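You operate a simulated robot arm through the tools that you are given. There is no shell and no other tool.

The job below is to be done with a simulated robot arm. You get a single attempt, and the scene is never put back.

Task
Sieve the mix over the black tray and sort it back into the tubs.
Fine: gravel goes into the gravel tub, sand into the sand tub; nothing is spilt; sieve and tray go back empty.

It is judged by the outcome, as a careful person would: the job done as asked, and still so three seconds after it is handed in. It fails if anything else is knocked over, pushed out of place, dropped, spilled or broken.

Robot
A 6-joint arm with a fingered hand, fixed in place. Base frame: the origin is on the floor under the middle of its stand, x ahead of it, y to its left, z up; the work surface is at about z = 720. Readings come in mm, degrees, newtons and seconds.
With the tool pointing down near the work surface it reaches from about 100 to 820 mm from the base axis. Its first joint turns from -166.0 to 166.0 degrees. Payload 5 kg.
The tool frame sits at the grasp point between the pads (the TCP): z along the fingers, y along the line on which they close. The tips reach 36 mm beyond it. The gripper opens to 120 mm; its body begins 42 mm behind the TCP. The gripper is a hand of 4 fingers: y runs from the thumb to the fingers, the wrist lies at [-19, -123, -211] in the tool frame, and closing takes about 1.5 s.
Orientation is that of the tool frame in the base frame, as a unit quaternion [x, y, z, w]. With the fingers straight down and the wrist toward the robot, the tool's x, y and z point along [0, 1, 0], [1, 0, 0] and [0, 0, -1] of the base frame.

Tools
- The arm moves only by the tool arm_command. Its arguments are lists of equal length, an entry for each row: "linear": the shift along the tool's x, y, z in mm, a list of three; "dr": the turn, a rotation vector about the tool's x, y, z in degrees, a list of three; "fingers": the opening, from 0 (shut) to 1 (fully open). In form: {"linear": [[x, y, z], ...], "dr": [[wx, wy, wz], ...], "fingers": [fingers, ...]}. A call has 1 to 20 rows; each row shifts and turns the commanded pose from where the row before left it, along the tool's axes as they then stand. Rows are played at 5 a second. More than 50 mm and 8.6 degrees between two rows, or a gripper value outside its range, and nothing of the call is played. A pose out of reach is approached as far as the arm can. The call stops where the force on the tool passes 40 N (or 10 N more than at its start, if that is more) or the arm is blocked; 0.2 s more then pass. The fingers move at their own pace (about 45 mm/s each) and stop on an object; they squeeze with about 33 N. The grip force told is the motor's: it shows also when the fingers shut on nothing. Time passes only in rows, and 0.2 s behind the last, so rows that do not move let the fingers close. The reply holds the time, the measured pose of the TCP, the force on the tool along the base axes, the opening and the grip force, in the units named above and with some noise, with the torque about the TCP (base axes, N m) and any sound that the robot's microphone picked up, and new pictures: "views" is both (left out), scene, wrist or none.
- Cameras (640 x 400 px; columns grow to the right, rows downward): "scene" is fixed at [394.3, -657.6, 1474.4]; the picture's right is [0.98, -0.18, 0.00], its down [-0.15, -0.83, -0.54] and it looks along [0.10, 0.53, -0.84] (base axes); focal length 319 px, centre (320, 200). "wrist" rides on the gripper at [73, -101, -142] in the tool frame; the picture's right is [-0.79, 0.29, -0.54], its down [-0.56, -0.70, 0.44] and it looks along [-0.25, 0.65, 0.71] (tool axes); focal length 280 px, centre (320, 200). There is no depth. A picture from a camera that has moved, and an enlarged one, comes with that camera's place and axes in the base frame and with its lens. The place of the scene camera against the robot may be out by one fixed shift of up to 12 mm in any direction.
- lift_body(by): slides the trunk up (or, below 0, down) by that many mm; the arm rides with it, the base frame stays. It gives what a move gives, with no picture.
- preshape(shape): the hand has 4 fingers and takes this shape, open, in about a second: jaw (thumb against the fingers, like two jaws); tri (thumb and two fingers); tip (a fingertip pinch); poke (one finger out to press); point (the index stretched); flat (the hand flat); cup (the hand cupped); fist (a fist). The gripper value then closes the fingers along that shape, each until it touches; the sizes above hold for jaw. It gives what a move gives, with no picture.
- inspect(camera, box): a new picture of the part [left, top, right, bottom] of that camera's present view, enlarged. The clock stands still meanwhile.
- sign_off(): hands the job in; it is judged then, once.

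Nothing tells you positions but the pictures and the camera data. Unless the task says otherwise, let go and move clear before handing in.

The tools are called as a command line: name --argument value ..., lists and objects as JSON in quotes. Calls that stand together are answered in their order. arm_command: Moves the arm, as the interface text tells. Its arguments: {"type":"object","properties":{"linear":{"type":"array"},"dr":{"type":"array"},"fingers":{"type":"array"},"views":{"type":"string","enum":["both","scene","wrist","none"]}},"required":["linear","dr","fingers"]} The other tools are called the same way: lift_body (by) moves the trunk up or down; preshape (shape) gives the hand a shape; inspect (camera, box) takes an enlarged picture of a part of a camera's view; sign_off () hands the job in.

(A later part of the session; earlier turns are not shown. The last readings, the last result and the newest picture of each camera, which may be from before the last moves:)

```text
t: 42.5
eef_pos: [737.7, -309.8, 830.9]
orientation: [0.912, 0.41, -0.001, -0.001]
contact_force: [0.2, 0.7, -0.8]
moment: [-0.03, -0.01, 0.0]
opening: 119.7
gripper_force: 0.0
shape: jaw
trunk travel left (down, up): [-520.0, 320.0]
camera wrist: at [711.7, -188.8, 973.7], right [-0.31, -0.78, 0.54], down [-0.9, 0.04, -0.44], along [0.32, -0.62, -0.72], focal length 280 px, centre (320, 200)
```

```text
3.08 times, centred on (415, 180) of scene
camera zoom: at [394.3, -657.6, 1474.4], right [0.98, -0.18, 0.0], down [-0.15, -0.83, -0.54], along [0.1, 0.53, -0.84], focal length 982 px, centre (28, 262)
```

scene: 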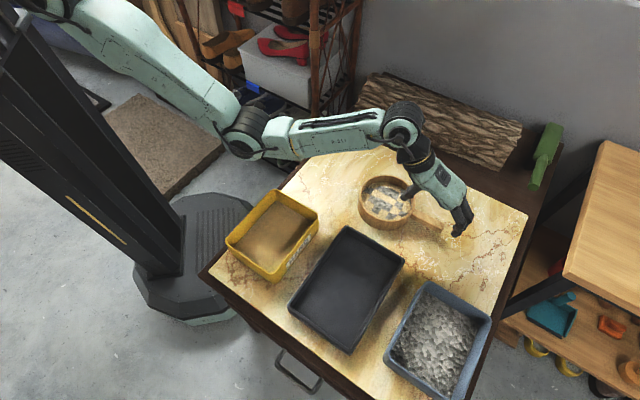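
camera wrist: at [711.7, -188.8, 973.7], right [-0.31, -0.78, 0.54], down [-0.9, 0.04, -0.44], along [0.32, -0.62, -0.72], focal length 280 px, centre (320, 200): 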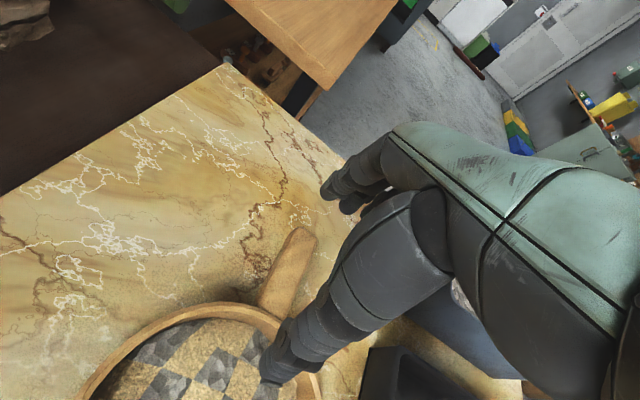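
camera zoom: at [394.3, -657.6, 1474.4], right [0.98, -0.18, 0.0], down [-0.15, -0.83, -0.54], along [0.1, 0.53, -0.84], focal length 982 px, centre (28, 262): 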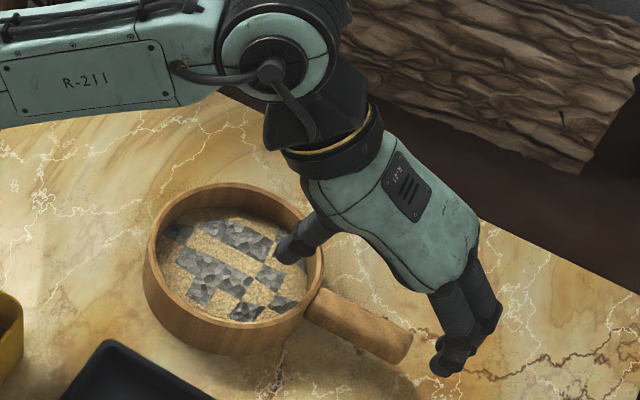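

The thumb is over the inside of the rim and the fingers are beyond the handle's end, well centred. I'll come down to z≈784.

arm_command --linear '[[3, 0, 10], [0, 0, 12], [0, 0, 12], [0, 0, 8], [0, 0, 5], [0, 0, 0]]' --dr '[[0, 0, 0], [0, 0, 0], [0, 0, 0], [0, 0, 0], [0, 0, 0], [0, 0, 0]]' --fingers '[1, 1, 1, 1, 1, 1]' --views "wrist"

inspect --camera "scene" --box '[355, 165, 485, 250]'

```text
t: 43.9
eef_pos: [741.2, -307.3, 781.9]
orientation: [0.912, 0.41, 0.0, -0.001]
contact_force: [0.3, 0.2, -0.2]
moment: [0.02, 0.02, 0.02]
opening: 119.3
gripper_force: 0.1
shape: jaw
trunk travel left (down, up): [-520.0, 320.0]
camera wrist: at [713.9, -187.4, 925.1], right [-0.31, -0.78, 0.54], down [-0.9, 0.04, -0.44], along [0.32, -0.62, -0.72], focal length 280 px, centre (320, 200)
```

wrist: 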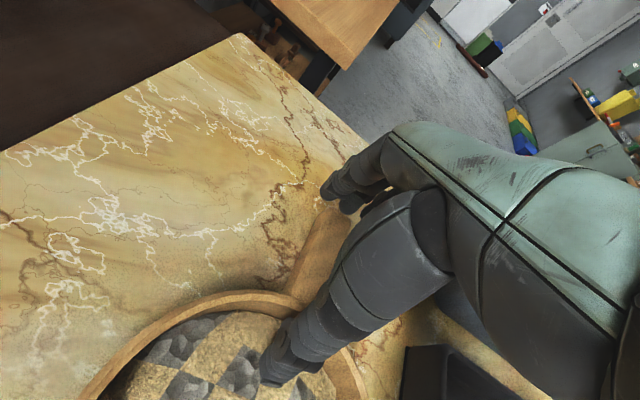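

```text
4.71 times, centred on (420, 208) of scene
camera zoom: at [394.3, -657.6, 1474.4], right [0.98, -0.18, 0.0], down [-0.15, -0.83, -0.54], along [0.1, 0.53, -0.84], focal length 1502 px, centre (-151, 165)
```

zoom: 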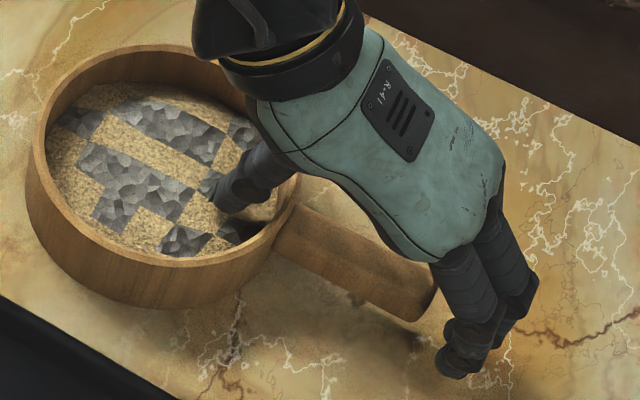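

The thumb sits just above the mix inside the rim, and the fingers are beyond the handle end. Now I'll close slowly.

arm_command --linear '[[0, 0, 0], [0, 0, 0], [0, 0, 0], [0, 0, 0], [0, 0, 0], [0, 0, 0], [0, 0, 0], [0, 0, 0], [0, 0, 0], [0, 0, 0]]' --dr '[[0, 0, 0], [0, 0, 0], [0, 0, 0], [0, 0, 0], [0, 0, 0], [0, 0, 0], [0, 0, 0], [0, 0, 0], [0, 0, 0], [0, 0, 0]]' --fingers '[0.95, 0.9, 0.85, 0.8, 0.75, 0.7, 0.65, 0.6, 0.6, 0.6]' --views "wrist"

inspect --camera "scene" --box '[355, 165, 485, 250]'

```text
t: 46.1
eef_pos: [740.6, -308.5, 781.7]
orientation: [0.912, 0.411, 0.0, 0.0]
contact_force: [-1.4, 0.8, 0.6]
moment: [0.01, 0.04, 0.05]
opening: 85.9
gripper_force: 33.4
shape: jaw
trunk travel left (down, up): [-520.0, 320.0]
camera wrist: at [713.9, -187.3, 925.1], right [-0.31, -0.78, 0.54], down [-0.9, 0.04, -0.44], along [0.32, -0.62, -0.72], focal length 280 px, centre (320, 200)
```

wrist: 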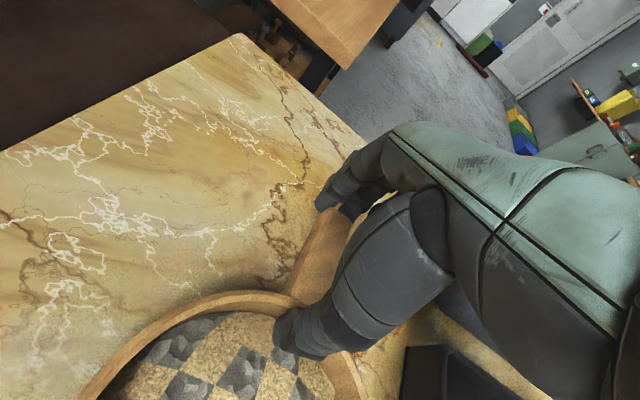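

```text
4.71 times, centred on (420, 208) of scene
camera zoom: at [394.3, -657.6, 1474.4], right [0.98, -0.18, 0.0], down [-0.15, -0.83, -0.54], along [0.1, 0.53, -0.84], focal length 1502 px, centre (-151, 165)
```

zoom: 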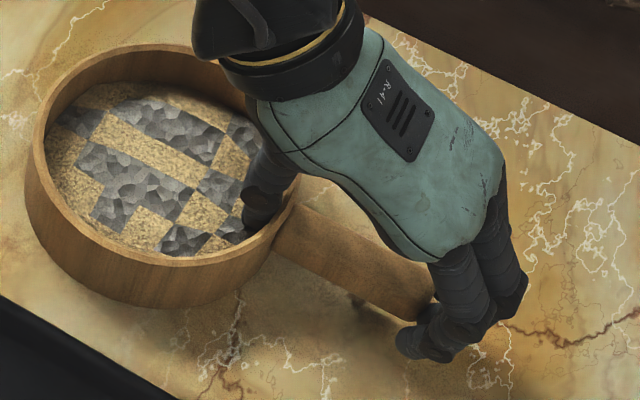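

It's gripping at 86 mm with full force. I'll do a small test lift to see whether the sieve stays level.

arm_command --linear '[[0, 0, 0], [0, 0, 0], [0, 0, -1], [0, 0, -1.5], [0, 0, -2], [0, 0, -2], [0, 0, -1.5], [0, 0, 0]]' --dr '[[0, 0, 0], [0, 0, 0], [0, 0, 0], [0, 0, 0], [0, 0, 0], [0, 0, 0], [0, 0, 0], [0, 0, 0]]' --fingers '[0.4, 0.2, 0, 0, 0, 0, 0, 0]' --views "wrist"

inspect --camera "scene" --box '[355, 165, 485, 250]'

```text
t: 47.9
eef_pos: [742.6, -307.4, 792.4]
orientation: [0.912, 0.411, 0.0, -0.001]
contact_force: [0.1, -0.5, -4.1]
moment: [-0.27, -0.3, 0.0]
opening: 86.2
gripper_force: 33.1
shape: jaw
trunk travel left (down, up): [-520.0, 320.0]
camera wrist: at [715.1, -187.7, 933.7], right [-0.31, -0.78, 0.54], down [-0.9, 0.04, -0.44], along [0.32, -0.62, -0.72], focal length 280 px, centre (320, 200)
```

wrist: 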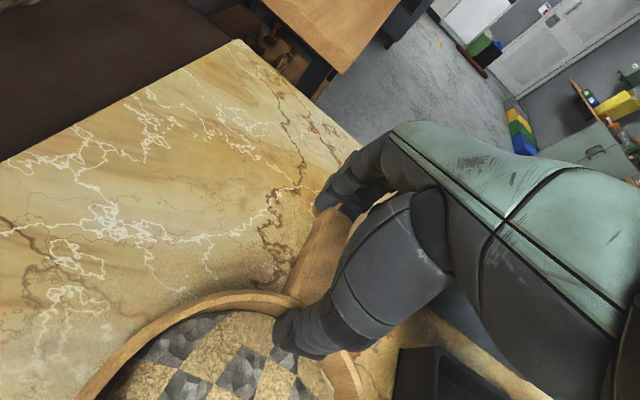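

```text
4.71 times, centred on (420, 208) of scene
camera zoom: at [394.3, -657.6, 1474.4], right [0.98, -0.18, 0.0], down [-0.15, -0.83, -0.54], along [0.1, 0.53, -0.84], focal length 1502 px, centre (-151, 165)
```

zoom: 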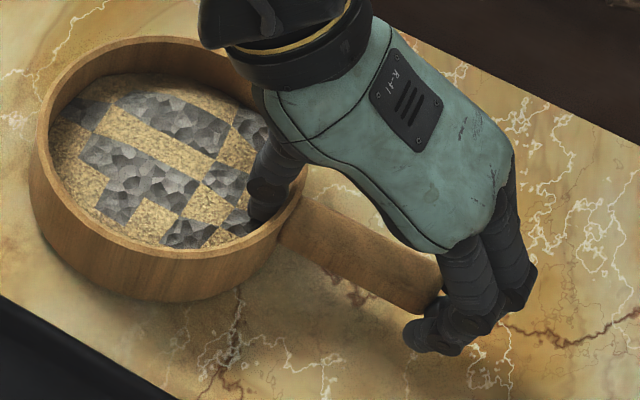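

The sieve is fully off the table, held level and weighing about 4 N. I'll keep lifting gently straight up and check nothing falls.

arm_command --linear '[[0, 0, -2], [0, 0, -3], [0, 0, -4], [0, 0, -5], [0, 0, -5], [0, 0, -5], [0, 0, -5], [0, 0, -5], [0, 0, -5], [0, 0, -4], [0, 0, -3], [0, 0, -2], [0, 0, 0]]' --dr '[[0, 0, 0], [0, 0, 0], [0, 0, 0], [0, 0, 0], [0, 0, 0], [0, 0, 0], [0, 0, 0], [0, 0, 0], [0, 0, 0], [0, 0, 0], [0, 0, 0], [0, 0, 0], [0, 0, 0]]' --fingers '[0, 0, 0, 0, 0, 0, 0, 0, 0, 0, 0, 0, 0]'

inspect --camera "scene" --box '[345, 150, 485, 250]'

```text
t: 50.7
eef_pos: [741.6, -309.4, 839.9]
orientation: [0.911, 0.411, -0.001, -0.001]
contact_force: [1.3, -0.6, -5.4]
moment: [-0.26, -0.28, -0.02]
opening: 86.1
gripper_force: 32.9
shape: jaw
trunk travel left (down, up): [-520.0, 320.0]
camera wrist: at [714.6, -188.5, 981.8], right [-0.31, -0.78, 0.54], down [-0.9, 0.04, -0.44], along [0.32, -0.62, -0.72], focal length 280 px, centre (320, 200)
```

scene: 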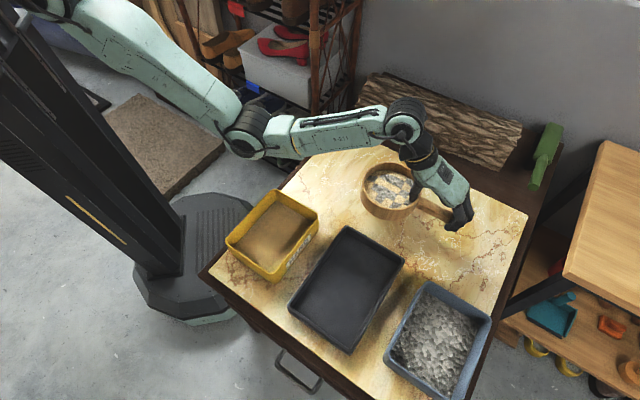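
wrist: 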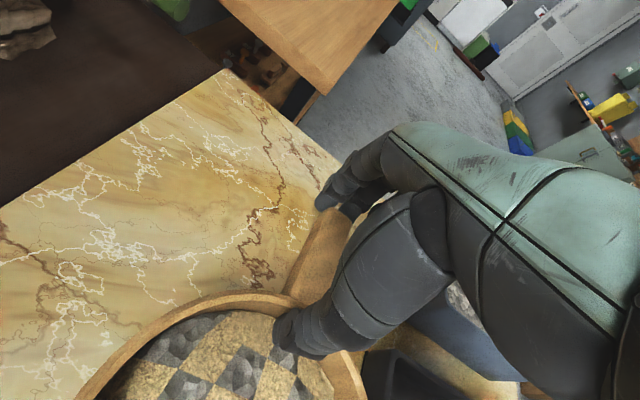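

```text
4.00 times, centred on (415, 200) of scene
camera zoom: at [394.3, -657.6, 1474.4], right [0.98, -0.18, 0.0], down [-0.15, -0.83, -0.54], along [0.1, 0.53, -0.84], focal length 1277 px, centre (-60, 200)
```

zoom: 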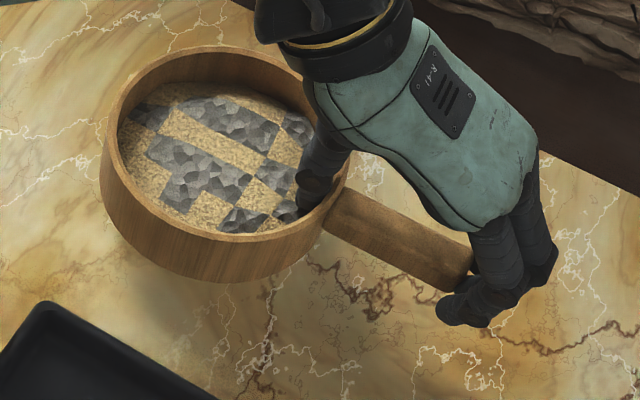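

The sieve is held rigidly and no sand has fallen. I'll measure the tray and tubs closely before carrying it over.

inspect --camera "scene" --box '[280, 215, 410, 360]'

inspect --camera "scene" --box '[375, 270, 505, 400]'

inspect --camera "scene" --box '[215, 180, 330, 290]'

```text
2.76 times, centred on (345, 288) of scene
camera zoom: at [394.3, -657.6, 1474.4], right [0.98, -0.18, 0.0], down [-0.15, -0.83, -0.54], along [0.1, 0.53, -0.84], focal length 880 px, centre (251, -41)
```

zoom: 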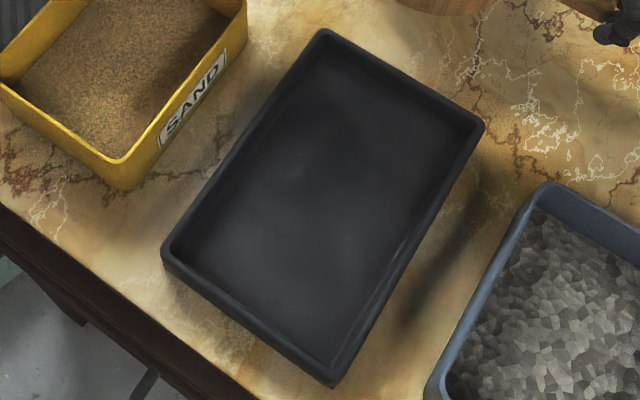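

```text
3.08 times, centred on (440, 335) of scene
camera zoom: at [394.3, -657.6, 1474.4], right [0.98, -0.18, 0.0], down [-0.15, -0.83, -0.54], along [0.1, 0.53, -0.84], focal length 982 px, centre (-49, -215)
```

zoom: 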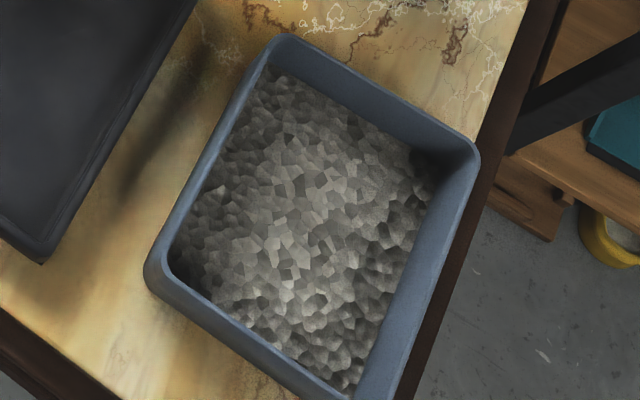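

```text
3.64 times, centred on (272, 235) of scene
camera zoom: at [394.3, -657.6, 1474.4], right [0.98, -0.18, 0.0], down [-0.15, -0.83, -0.54], along [0.1, 0.53, -0.84], focal length 1160 px, centre (493, 73)
```

zoom: 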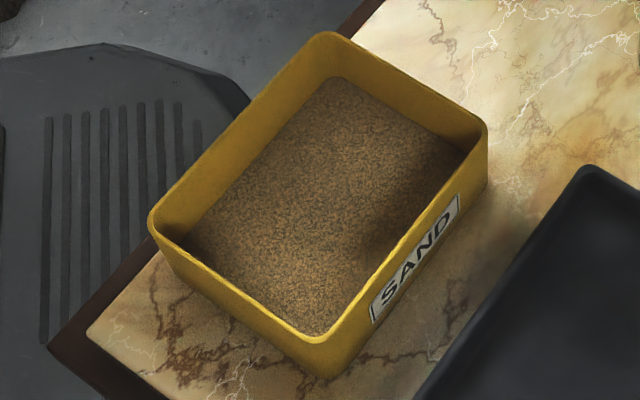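

The tray centre works out near (505, -437), and the tub rims at about z≈806. I'll carry the sieve smoothly sideways at a height that keeps the fingers clear of the gravel tub's rim.

arm_command --linear '[[-2, 0.3, -2], [-4, 0.5, -2], [-6, 0.7, -2], [-8, 0.7, -2], [-9, 0.7, -2], [-10, 0.7, -2], [-10, 0.7, -2], [-10, 0.7, -2], [-10, 0.7, -2], [-10, 0.7, -2], [-10, 0.7, -2], [-10, 0.7, -2], [-10, 0.7, -2], [-10, 0.7, 0], [-10, 0.7, 0], [-9, 0.7, 0], [-7, 0.7, 0], [-5, 0.7, 0], [-3, 0.3, 0], [0, 0, 0]]' --dr '[[0, 0, 0], [0, 0, 0], [0, 0, 0], [0, 0, 0], [0, 0, 0], [0, 0, 0], [0, 0, 0], [0, 0, 0], [0, 0, 0], [0, 0, 0], [0, 0, 0], [0, 0, 0], [0, 0, 0], [0, 0, 0], [0, 0, 0], [0, 0, 0], [0, 0, 0], [0, 0, 0], [0, 0, 0], [0, 0, 0]]' --fingers '[0, 0, 0, 0, 0, 0, 0, 0, 0, 0, 0, 0, 0, 0, 0, 0, 0, 0, 0, 0]'

```text
t: 54.9
eef_pos: [648.8, -432.5, 862.8]
orientation: [0.912, 0.41, 0.0, 0.0]
contact_force: [-1.0, 0.7, -4.8]
moment: [-0.3, -0.25, -0.05]
opening: 86.6
gripper_force: 33.3
shape: jaw
trunk travel left (down, up): [-520.0, 320.0]
camera wrist: at [621.6, -310.8, 1006.5], right [-0.31, -0.78, 0.54], down [-0.9, 0.04, -0.44], along [0.32, -0.62, -0.72], focal length 280 px, centre (320, 200)
```

scene: 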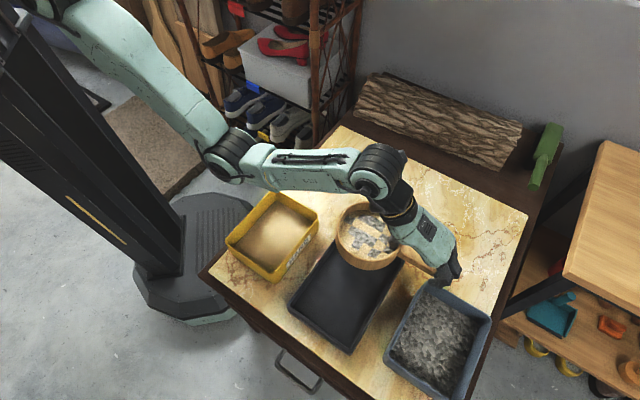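
wrist: 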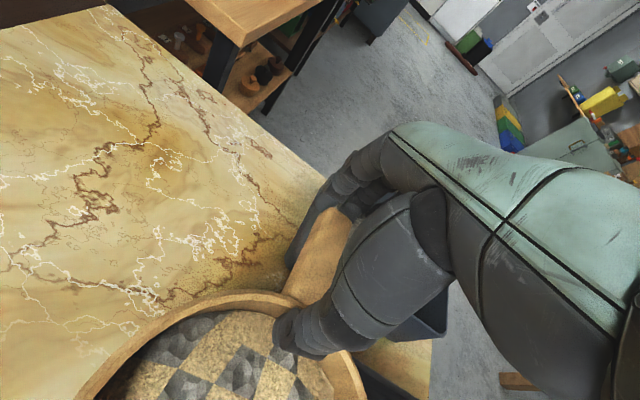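

Everything is steady, and the sieve is about 100 mm short of the tray centre. I'll continue the same way.

arm_command --linear '[[-2, 0.2, -1], [-4, 0.4, -1], [-6, 0.5, -1], [-8, 0.6, -1], [-10, 0.6, 0], [-10, 0.6, 0], [-10, 0.6, 0], [-10, 0.6, 0], [-9, 0.6, 0], [-8, 0.6, 0], [-7, 0.5, 0], [-5, 0.5, 0], [-3, 0.4, 0], [-2, 0.3, 0], [0, 0, 0]]' --dr '[[0, 0, 0], [0, 0, 0], [0, 0, 0], [0, 0, 0], [0, 0, 0], [0, 0, 0], [0, 0, 0], [0, 0, 0], [0, 0, 0], [0, 0, 0], [0, 0, 0], [0, 0, 0], [0, 0, 0], [0, 0, 0], [0, 0, 0]]' --fingers '[0, 0, 0, 0, 0, 0, 0, 0, 0, 0, 0, 0, 0, 0, 0]'

inspect --camera "scene" --box '[270, 190, 470, 360]'

```text
t: 58.1
eef_pos: [593.3, -506.3, 869.1]
orientation: [0.912, 0.411, 0.0, 0.0]
contact_force: [-0.5, 0.2, -4.7]
moment: [-0.31, -0.29, 0.05]
opening: 86.1
gripper_force: 32.7
shape: jaw
trunk travel left (down, up): [-520.0, 320.0]
camera wrist: at [566.1, -385.7, 1011.8], right [-0.31, -0.78, 0.54], down [-0.9, 0.05, -0.44], along [0.32, -0.62, -0.72], focal length 280 px, centre (320, 200)
```

scene: 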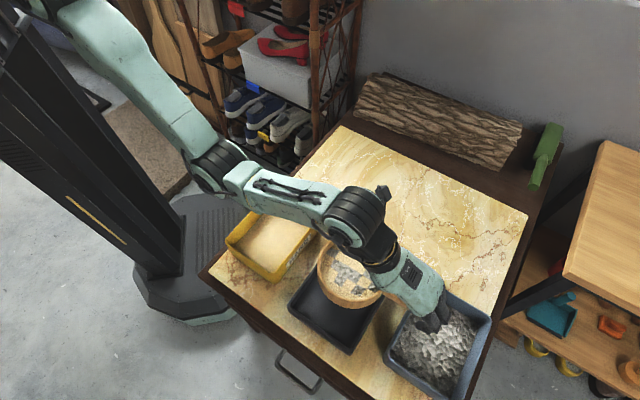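
wrist: 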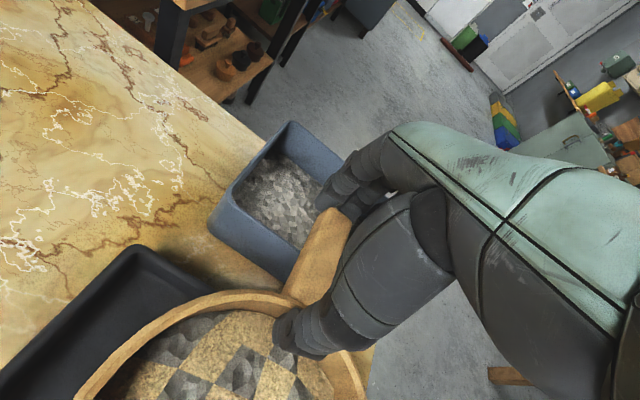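

```text
2.35 times, centred on (370, 275) of scene
camera zoom: at [394.3, -657.6, 1474.4], right [0.98, -0.18, 0.0], down [-0.15, -0.83, -0.54], along [0.1, 0.53, -0.84], focal length 751 px, centre (202, 24)
```

zoom: 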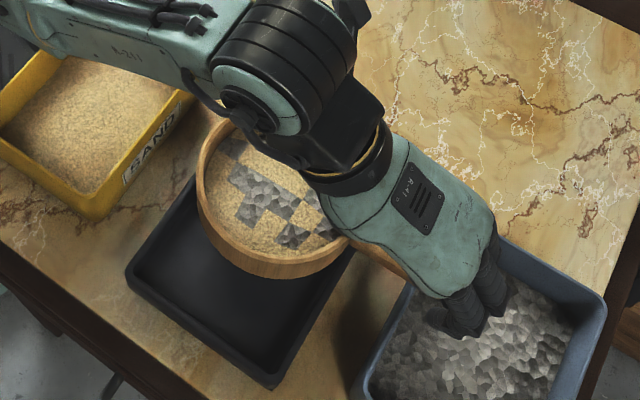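

The sieve should now be centred over the tray. I'll check its alignment closely in the tray's narrow direction.

inspect --camera "scene" --box '[300, 225, 400, 320]'

inspect --camera "wrist" --box '[0, 220, 380, 400]'

```text
4.21 times, centred on (350, 272) of scene
camera zoom: at [394.3, -657.6, 1474.4], right [0.98, -0.18, 0.0], down [-0.15, -0.83, -0.54], along [0.1, 0.53, -0.84], focal length 1344 px, centre (194, -105)
```

zoom: 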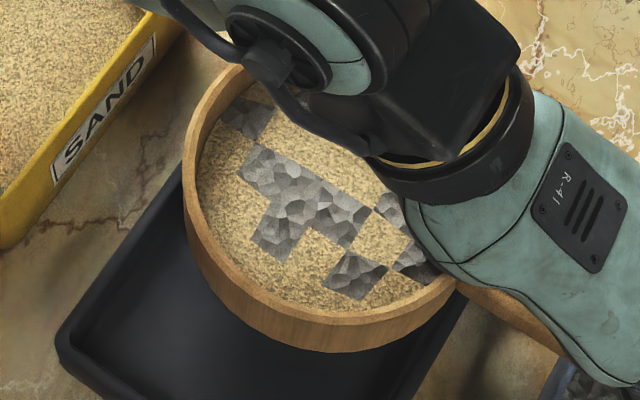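

```text
1.68 times, centred on (190, 310) of wrist
camera zoom: at [566.1, -385.7, 1011.8], right [-0.31, -0.78, 0.54], down [-0.9, 0.05, -0.44], along [0.32, -0.62, -0.72], focal length 472 px, centre (539, 15)
```

zoom: 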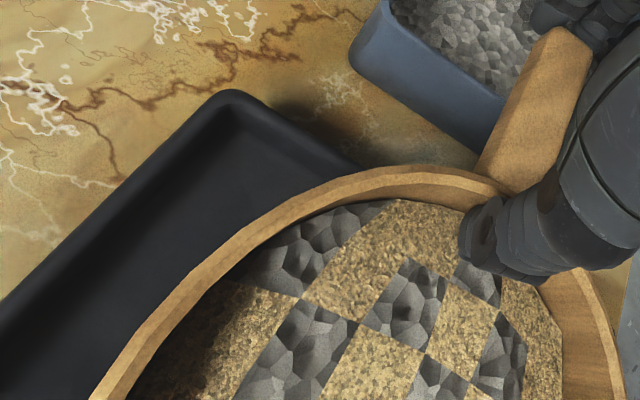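

The sieve is centred over the tray to within a few millimetres in both directions. I'll start with gentle shaking along the tray's long axis.

arm_command --linear '[[5, 0.3, 0], [-10, -0.6, 0], [10, 0.6, 0], [-10, -0.6, 0], [10, 0.6, 0], [-10, -0.6, 0], [10, 0.6, 0], [-10, -0.6, 0], [10, 0.6, 0], [-10, -0.6, 0], [5, 0.3, 0], [0, 0, 0]]' --dr '[[0, 0, 0], [0, 0, 0], [0, 0, 0], [0, 0, 0], [0, 0, 0], [0, 0, 0], [0, 0, 0], [0, 0, 0], [0, 0, 0], [0, 0, 0], [0, 0, 0], [0, 0, 0]]' --fingers '[0, 0, 0, 0, 0, 0, 0, 0, 0, 0, 0, 0]'

inspect --camera "scene" --box '[280, 215, 410, 360]'

```text
t: 60.7
eef_pos: [592.4, -506.4, 867.7]
orientation: [0.912, 0.411, 0.0, -0.001]
contact_force: [0.4, 0.4, -4.3]
moment: [-0.22, -0.24, 0.0]
opening: 86.4
gripper_force: 33.1
shape: jaw
trunk travel left (down, up): [-520.0, 320.0]
camera wrist: at [565.6, -385.4, 1010.5], right [-0.31, -0.78, 0.54], down [-0.9, 0.05, -0.44], along [0.32, -0.62, -0.72], focal length 280 px, centre (320, 200)
```

scene: 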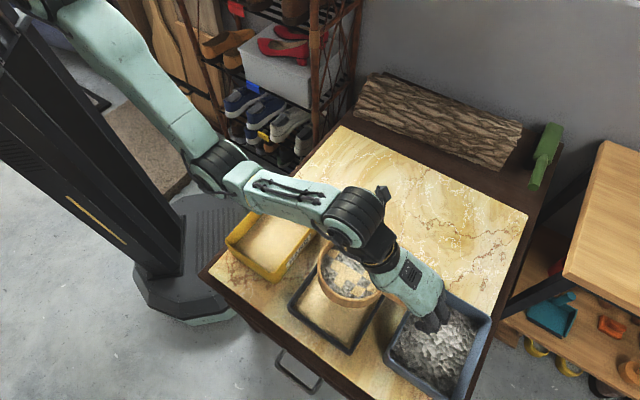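
wrist: 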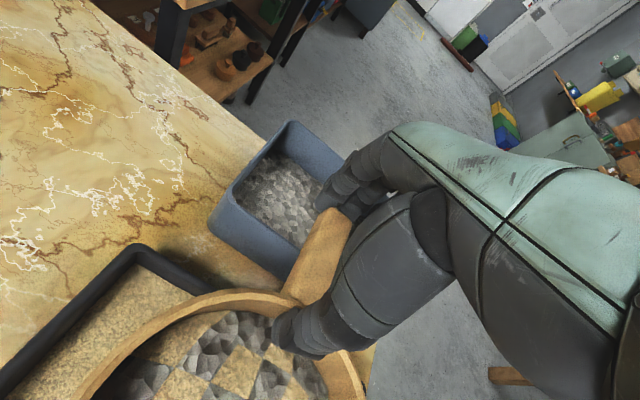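

```text
2.76 times, centred on (345, 288) of scene
camera zoom: at [394.3, -657.6, 1474.4], right [0.98, -0.18, 0.0], down [-0.15, -0.83, -0.54], along [0.1, 0.53, -0.84], focal length 880 px, centre (251, -41)
```

zoom: 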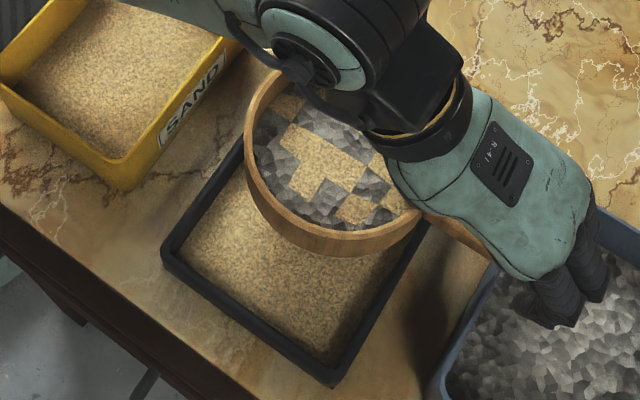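

Sand is coming through into the tray and nothing shows outside it. I'll keep shaking until only gravel is left in the sieve.

arm_command --linear '[[5, 0.3, 0], [-10, -0.6, 0], [10, 0.6, 0], [-10, -0.6, 0], [10, 0.6, 0], [-10, -0.6, 0], [10, 0.6, 0], [-10, -0.6, 0], [10, 0.6, 0], [-10, -0.6, 0], [10, 0.6, 0], [-10, -0.6, 0], [10, 0.6, 0], [-10, -0.6, 0], [10, 0.6, 0], [-10, -0.6, 0], [10, 0.6, 0], [-10, -0.6, 0], [5, 0.3, 0], [0, 0, 0]]' --dr '[[0, 0, 0], [0, 0, 0], [0, 0, 0], [0, 0, 0], [0, 0, 0], [0, 0, 0], [0, 0, 0], [0, 0, 0], [0, 0, 0], [0, 0, 0], [0, 0, 0], [0, 0, 0], [0, 0, 0], [0, 0, 0], [0, 0, 0], [0, 0, 0], [0, 0, 0], [0, 0, 0], [0, 0, 0], [0, 0, 0]]' --fingers '[0, 0, 0, 0, 0, 0, 0, 0, 0, 0, 0, 0, 0, 0, 0, 0, 0, 0, 0, 0]'

inspect --camera "scene" --box '[280, 215, 410, 360]'

inspect --camera "wrist" --box '[0, 220, 380, 400]'

```text
t: 64.9
eef_pos: [593.4, -505.5, 869.7]
orientation: [0.912, 0.411, 0.0, -0.001]
contact_force: [-0.3, 0.6, -3.2]
moment: [-0.18, -0.19, -0.03]
opening: 86.2
gripper_force: 33.0
shape: jaw
trunk travel left (down, up): [-520.0, 320.0]
camera wrist: at [565.1, -385.0, 1012.3], right [-0.31, -0.78, 0.54], down [-0.9, 0.05, -0.44], along [0.32, -0.62, -0.72], focal length 280 px, centre (320, 200)
```

scene: 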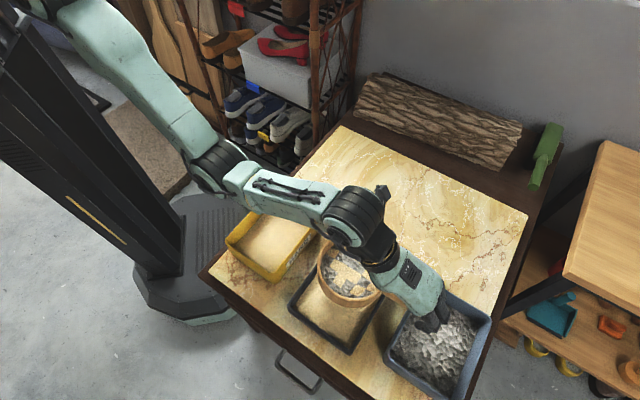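
wrist: 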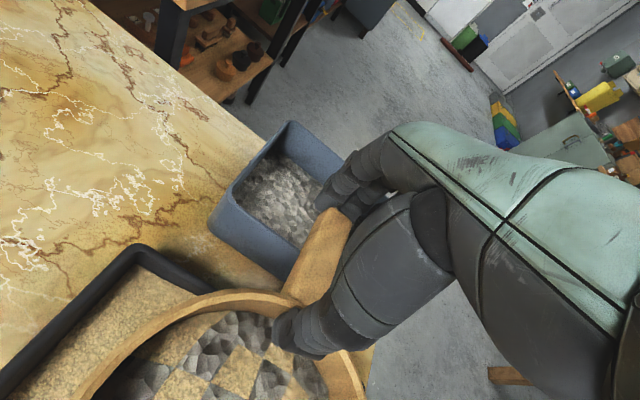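

```text
2.76 times, centred on (345, 288) of scene
camera zoom: at [394.3, -657.6, 1474.4], right [0.98, -0.18, 0.0], down [-0.15, -0.83, -0.54], along [0.1, 0.53, -0.84], focal length 880 px, centre (251, -41)
```

zoom: 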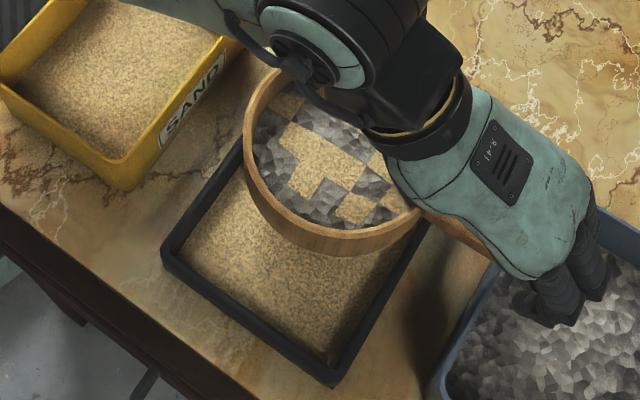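

```text
1.68 times, centred on (190, 310) of wrist
camera zoom: at [565.1, -385.0, 1012.3], right [-0.31, -0.78, 0.54], down [-0.9, 0.05, -0.44], along [0.32, -0.62, -0.72], focal length 472 px, centre (539, 15)
```

zoom: 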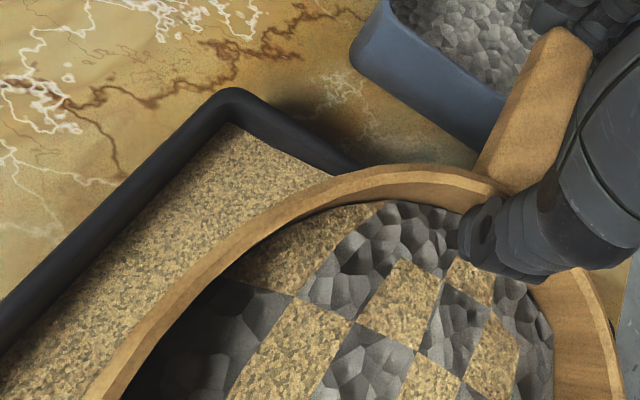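

The weight has dropped from 4.7 to 3.2 N, but sand patches remain. I'll shake on with slightly longer strokes.

arm_command --linear '[[7, 0.4, 0], [-14, -0.8, 0], [14, 0.8, 0], [-14, -0.8, 0], [14, 0.8, 0], [-14, -0.8, 0], [14, 0.8, 0], [-14, -0.8, 0], [14, 0.8, 0], [-14, -0.8, 0], [14, 0.8, 0], [-14, -0.8, 0], [14, 0.8, 0], [-14, -0.8, 0], [14, 0.8, 0], [-14, -0.8, 0], [14, 0.8, 0], [-14, -0.8, 0], [7, 0.4, 0], [0, 0, 0]]' --dr '[[0, 0, 0], [0, 0, 0], [0, 0, 0], [0, 0, 0], [0, 0, 0], [0, 0, 0], [0, 0, 0], [0, 0, 0], [0, 0, 0], [0, 0, 0], [0, 0, 0], [0, 0, 0], [0, 0, 0], [0, 0, 0], [0, 0, 0], [0, 0, 0], [0, 0, 0], [0, 0, 0], [0, 0, 0], [0, 0, 0]]' --fingers '[0, 0, 0, 0, 0, 0, 0, 0, 0, 0, 0, 0, 0, 0, 0, 0, 0, 0, 0, 0]' --views "none"

inspect --camera "scene" --box '[280, 215, 410, 360]'

inspect --camera "wrist" --box '[0, 220, 380, 400]'

```text
t: 69.1
eef_pos: [593.3, -506.6, 868.4]
orientation: [0.912, 0.411, -0.001, -0.001]
contact_force: [0.2, 0.5, -2.8]
moment: [-0.09, -0.2, 0.01]
opening: 86.2
gripper_force: 33.0
shape: jaw
trunk travel left (down, up): [-520.0, 320.0]
```

```text
2.76 times, centred on (345, 288) of scene
camera zoom: at [394.3, -657.6, 1474.4], right [0.98, -0.18, 0.0], down [-0.15, -0.83, -0.54], along [0.1, 0.53, -0.84], focal length 880 px, centre (251, -41)
```

zoom: 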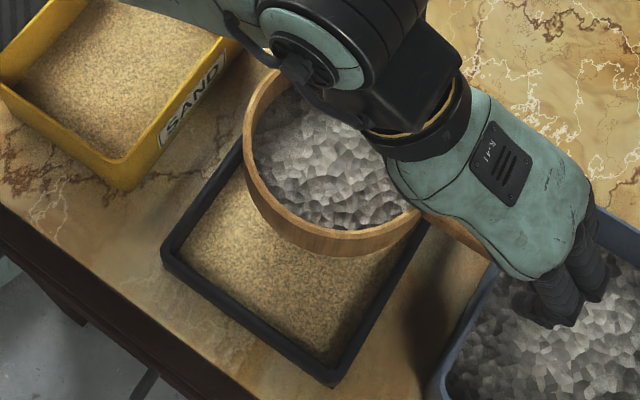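

```text
1.68 times, centred on (190, 310) of wrist
camera zoom: at [564.8, -385.2, 1011.3], right [-0.31, -0.78, 0.54], down [-0.9, 0.05, -0.44], along [0.32, -0.62, -0.72], focal length 472 px, centre (539, 15)
```

zoom: 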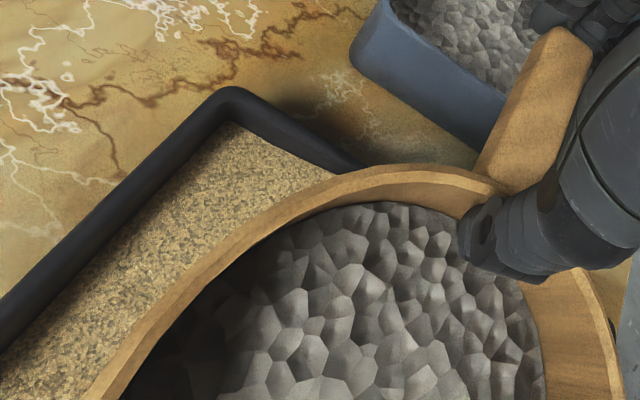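

Only gravel shows now. I'll do one more round of shaking to be sure no sand is left behind.

arm_command --linear '[[7, 0.4, 0], [-14, -0.8, 0], [14, 0.8, 0], [-14, -0.8, 0], [14, 0.8, 0], [-14, -0.8, 0], [14, 0.8, 0], [-14, -0.8, 0], [14, 0.8, 0], [-14, -0.8, 0], [14, 0.8, 0], [-14, -0.8, 0], [14, 0.8, 0], [-14, -0.8, 0], [14, 0.8, 0], [-14, -0.8, 0], [14, 0.8, 0], [-14, -0.8, 0], [7, 0.4, 0], [0, 0, 0]]' --dr '[[0, 0, 0], [0, 0, 0], [0, 0, 0], [0, 0, 0], [0, 0, 0], [0, 0, 0], [0, 0, 0], [0, 0, 0], [0, 0, 0], [0, 0, 0], [0, 0, 0], [0, 0, 0], [0, 0, 0], [0, 0, 0], [0, 0, 0], [0, 0, 0], [0, 0, 0], [0, 0, 0], [0, 0, 0], [0, 0, 0]]' --fingers '[0, 0, 0, 0, 0, 0, 0, 0, 0, 0, 0, 0, 0, 0, 0, 0, 0, 0, 0, 0]' --views "none"

inspect --camera "scene" --box '[280, 215, 410, 360]'

inspect --camera "scene" --box '[375, 270, 505, 400]'

```text
t: 73.3
eef_pos: [592.8, -506.1, 869.7]
orientation: [0.912, 0.411, -0.001, -0.001]
contact_force: [-0.1, 0.3, -3.1]
moment: [-0.2, -0.22, 0.01]
opening: 86.5
gripper_force: 32.6
shape: jaw
trunk travel left (down, up): [-520.0, 320.0]
```

```text
2.76 times, centred on (345, 288) of scene
camera zoom: at [394.3, -657.6, 1474.4], right [0.98, -0.18, 0.0], down [-0.15, -0.83, -0.54], along [0.1, 0.53, -0.84], focal length 880 px, centre (251, -41)
```

zoom: 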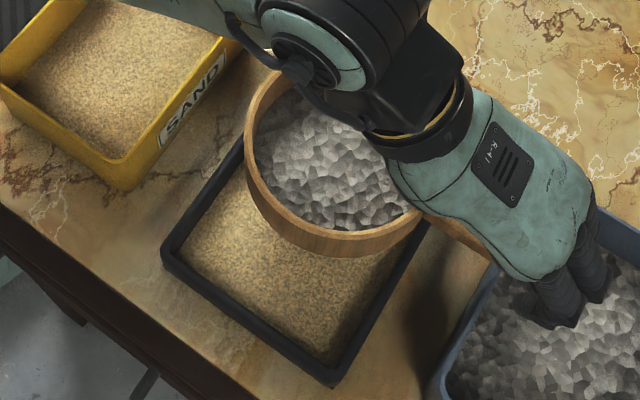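

```text
3.08 times, centred on (440, 335) of scene
camera zoom: at [394.3, -657.6, 1474.4], right [0.98, -0.18, 0.0], down [-0.15, -0.83, -0.54], along [0.1, 0.53, -0.84], focal length 982 px, centre (-49, -215)
```

zoom: 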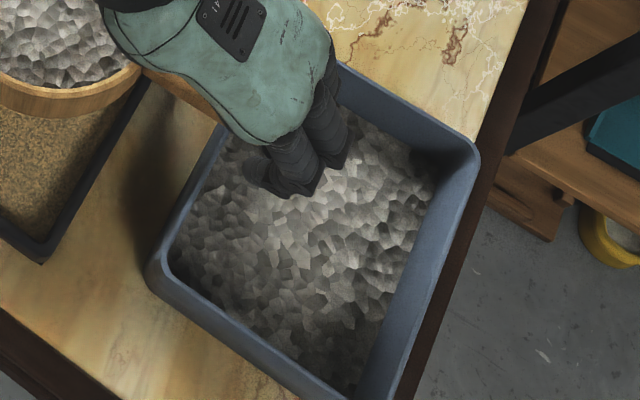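

The sieve now holds only gravel and weighs a steady 3 N. Next I'll move it outward towards the gravel tub, raising it first so the trunk can come down for reach.

arm_command --linear '[[-1, 2, -3], [-2, 4, -5], [-2, 5, -6], [-2, 6, -7], [-2, 7, -7], [-2, 7, -7], [-2, 7, -7], [-2, 7, -7], [-2, 7, -6], [-2, 6, -5], [-2, 5, -4], [-1, 4, -3], [-1, 3, -3], [0, 0, 0]]' --dr '[[0, 0, 0], [0, 0, 0], [0, 0, 0], [0, 0, 0], [0, 0, 0], [0, 0, 0], [0, 0, 0], [0, 0, 0], [0, 0, 0], [0, 0, 0], [0, 0, 0], [0, 0, 0], [0, 0, 0], [0, 0, 0]]' --fingers '[0, 0, 0, 0, 0, 0, 0, 0, 0, 0, 0, 0, 0, 0]'

```text
t: 76.3
eef_pos: [630.7, -570.9, 938.2]
orientation: [0.912, 0.411, 0.0, 0.0]
contact_force: [-0.7, 0.7, -2.4]
moment: [-0.16, -0.19, 0.0]
opening: 86.3
gripper_force: 32.6
shape: jaw
trunk travel left (down, up): [-520.0, 320.0]
camera wrist: at [603.0, -449.8, 1081.7], right [-0.31, -0.78, 0.54], down [-0.9, 0.04, -0.44], along [0.32, -0.62, -0.72], focal length 280 px, centre (320, 200)
```

scene: 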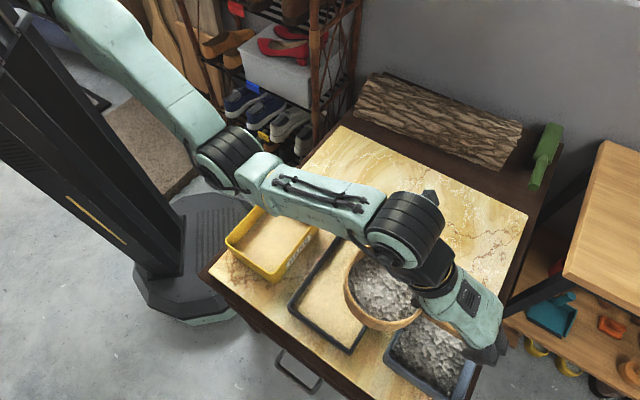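
wrist: 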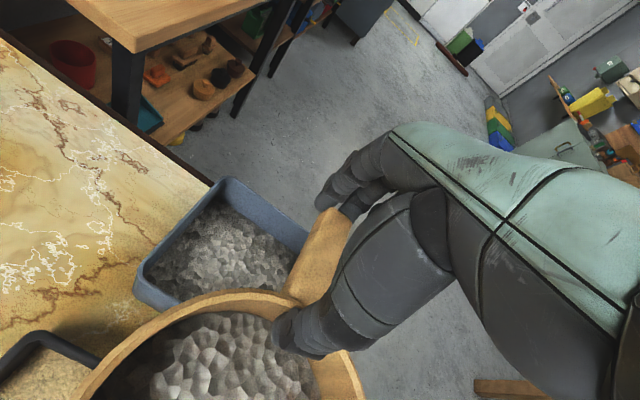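

I'll refine the tub's position from this wrist view before tipping.

inspect --camera "wrist" --box '[110, 160, 350, 330]'

inspect --camera "scene" --box '[340, 230, 520, 400]'

```text
2.35 times, centred on (230, 245) of wrist
camera zoom: at [603.0, -449.8, 1081.7], right [-0.31, -0.78, 0.54], down [-0.9, 0.04, -0.44], along [0.32, -0.62, -0.72], focal length 660 px, centre (532, 94)
```

zoom: 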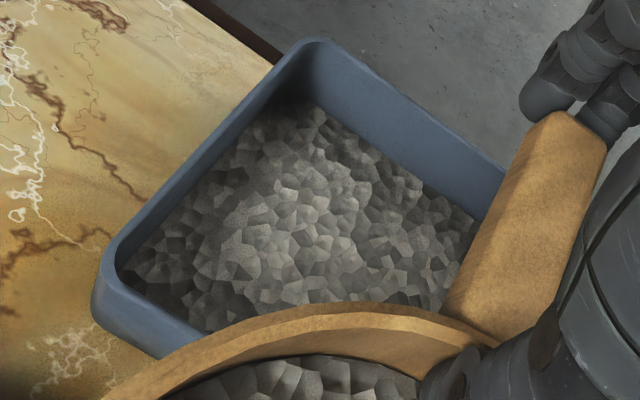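

```text
2.35 times, centred on (430, 315) of scene
camera zoom: at [394.3, -657.6, 1474.4], right [0.98, -0.18, 0.0], down [-0.15, -0.83, -0.54], along [0.1, 0.53, -0.84], focal length 751 px, centre (61, -71)
```

zoom: 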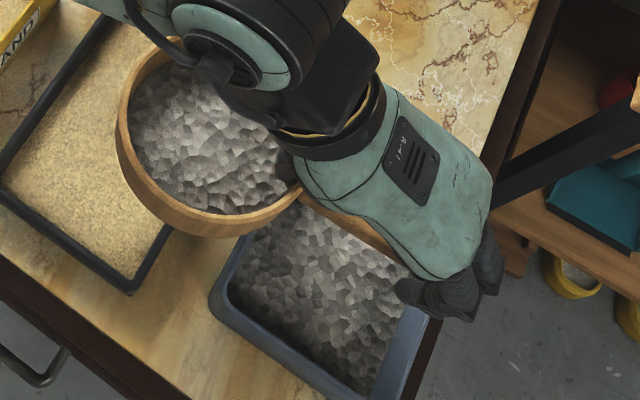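

The tub's inner span along my pouring direction is about 817–935 mm from the base axis, so I'll tip with the lip near 885 mm. First I'll lower the trunk for reach, which brings the sieve to about 30 mm above the rim.

lift_body --by -60

```text
t: 77.3
eef_pos: [630.2, -571.0, 879.5]
orientation: [0.912, 0.411, 0.0, -0.001]
contact_force: [0.2, 0.3, -2.5]
moment: [-0.17, -0.21, 0.02]
opening: 86.4
gripper_force: 32.6
shape: jaw
trunk travel left (down, up): [-460.0, 380.0]
```

To keep the forearm well clear of the sand tub later in the tip, I want the trunk 50 mm higher. Then I'll move the sieve outward over the gravel tub, still level.

lift_body --by 50

arm_command --linear '[[0, 3, 0], [0, 6, 0], [0, 8, 0], [0, 8, 0], [0, 8, 0], [0, 8, 0], [0, 7, 0], [0, 5, 0], [0, 3, 0], [0, 0, 0]]' --dr '[[0, 0, 0], [0, 0, 0], [0, 0, 0], [0, 0, 0], [0, 0, 0], [0, 0, 0], [0, 0, 0], [0, 0, 0], [0, 0, 0], [0, 0, 0]]' --fingers '[0, 0, 0, 0, 0, 0, 0, 0, 0, 0]' --views "scene"

```text
t: 78.3
eef_pos: [631.3, -569.7, 929.4]
orientation: [0.912, 0.411, -0.001, -0.001]
contact_force: [0.3, 1.8, -2.9]
moment: [-0.16, -0.2, 0.02]
opening: 86.3
gripper_force: 32.5
shape: jaw
trunk travel left (down, up): [-510.0, 330.0]
```

```text
t: 80.5
eef_pos: [671.8, -608.7, 928.7]
orientation: [0.912, 0.411, 0.0, -0.001]
contact_force: [-0.7, -0.5, -3.2]
moment: [-0.16, -0.17, 0.0]
opening: 86.4
gripper_force: 33.1
shape: jaw
trunk travel left (down, up): [-510.0, 330.0]
```

scene: 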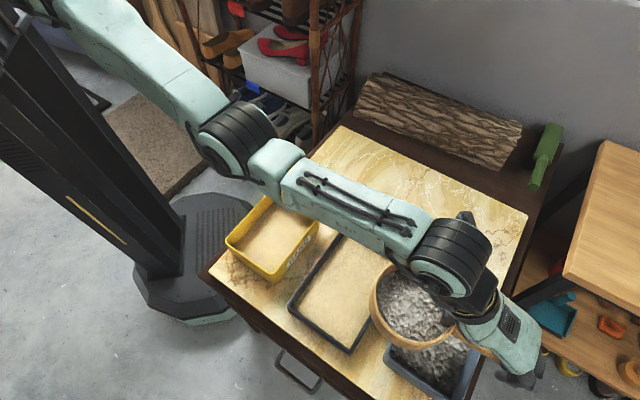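

The sieve is over the tub and still level. Now I'll start tipping it towards me while moving outward, stopping at 32° to check.

arm_command --linear '[[0, 16.2, -2.3], [0, 13.98, -2.03], [0, 13.29, -1.16], [0, 12.76, -1.38], [0, 12.34, -1.66], [0, 12.17, -3.02], [0, 12.34, -4.36], [0, 11.17, -3.12], [0, 0, 0]]' --dr '[[-4, 0, 0], [-4, 0, 0], [-4, 0, 0], [-4, 0, 0], [-4, 0, 0], [-4, 0, 0], [-4, 0, 0], [-4, 0, 0], [0, 0, 0]]' --fingers '[0, 0, 0, 0, 0, 0, 0, 0, 0]'

inspect --camera "scene" --box '[340, 230, 540, 400]'

```text
t: 82.5
eef_pos: [744.3, -670.3, 968.7]
orientation: [0.877, 0.394, 0.112, 0.25]
contact_force: [0.9, 0.2, -2.7]
moment: [-0.07, -0.13, 0.0]
opening: 86.1
gripper_force: 32.8
shape: jaw
trunk travel left (down, up): [-510.0, 330.0]
camera wrist: at [671.2, -509.7, 1036.8], right [-0.55, -0.56, 0.61], down [-0.64, -0.18, -0.75], along [0.53, -0.81, -0.26], focal length 280 px, centre (320, 200)
```

scene: 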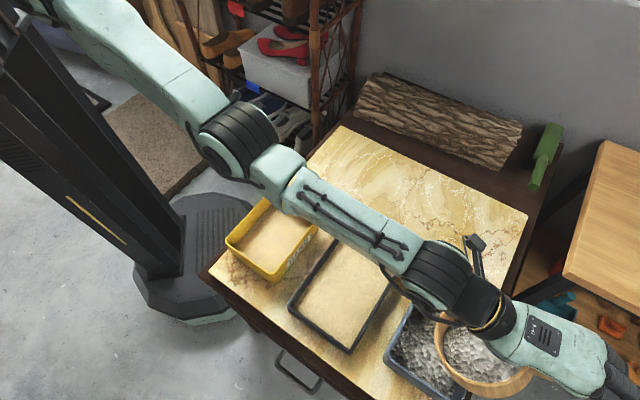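
wrist: 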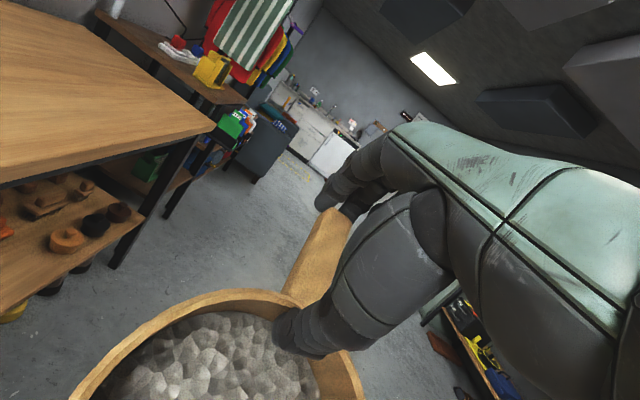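

```text
2.35 times, centred on (440, 315) of scene
camera zoom: at [394.3, -657.6, 1474.4], right [0.98, -0.18, 0.0], down [-0.15, -0.83, -0.54], along [0.1, 0.53, -0.84], focal length 751 px, centre (38, -71)
```

zoom: 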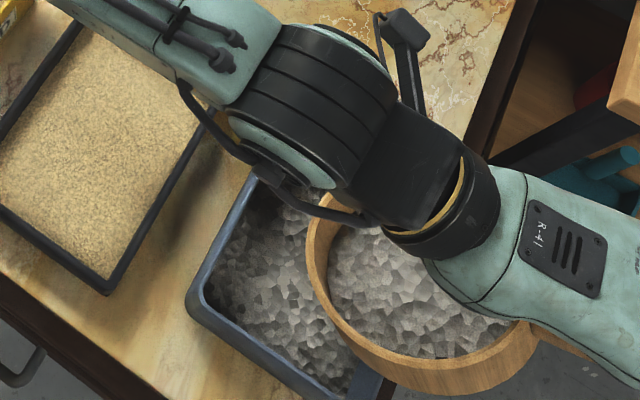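

The tilt is 32° with the gravel still in the sieve and the lip inside the tub's outline. I'll continue tipping to 48°, holding the lip near the tub's middle.

arm_command --linear '[[0, 12.22, -3.33], [0, 9.78, -1.55], [0, 2.05, -7.42], [0, -2.82, -11.62], [0, 0, 0], [0, 0, 0]]' --dr '[[-4, 0, 0], [-4, 0, 0], [-4, 0, 0], [-4, 0, 0], [0, 0, 0], [0, 0, 0]]' --fingers '[0, 0, 0, 0, 0, 0]'

inspect --camera "scene" --box '[340, 230, 540, 400]'

```text
t: 83.9
eef_pos: [744.0, -672.2, 998.9]
orientation: [0.834, 0.375, 0.166, 0.37]
contact_force: [0.9, 0.3, -3.6]
moment: [-0.03, -0.05, -0.01]
opening: 86.3
gripper_force: 32.7
shape: jaw
trunk travel left (down, up): [-510.0, 330.0]
camera wrist: at [663.9, -503.3, 1019.7], right [-0.68, -0.45, 0.58], down [-0.48, -0.33, -0.82], along [0.56, -0.83, 0.01], focal length 280 px, centre (320, 200)
```

scene: 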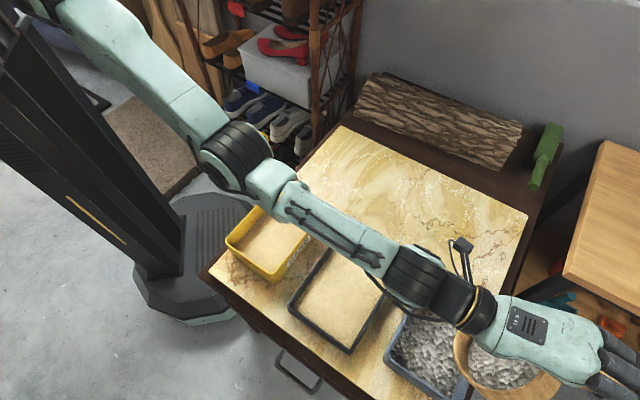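
wrist: 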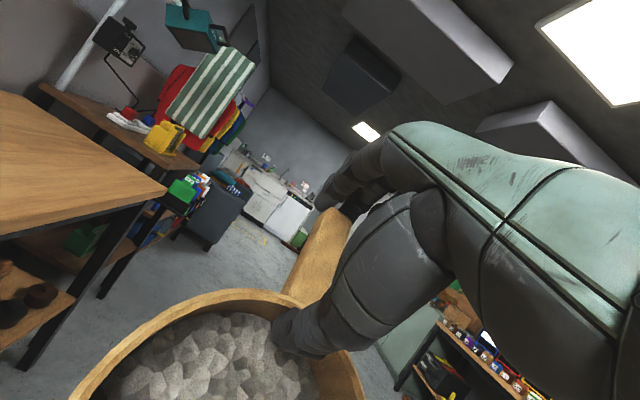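

```text
2.35 times, centred on (440, 315) of scene
camera zoom: at [394.3, -657.6, 1474.4], right [0.98, -0.18, 0.0], down [-0.15, -0.83, -0.54], along [0.1, 0.53, -0.84], focal length 751 px, centre (38, -71)
```

zoom: 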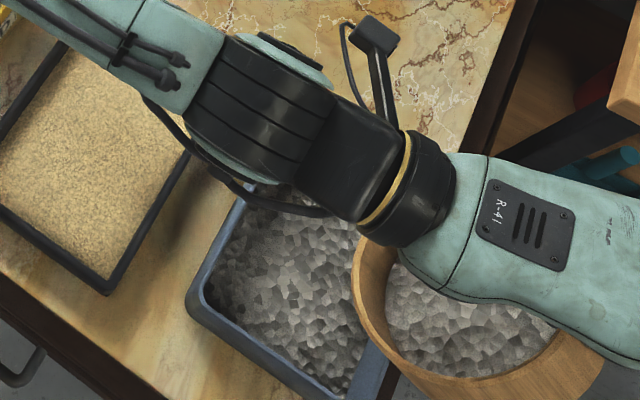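

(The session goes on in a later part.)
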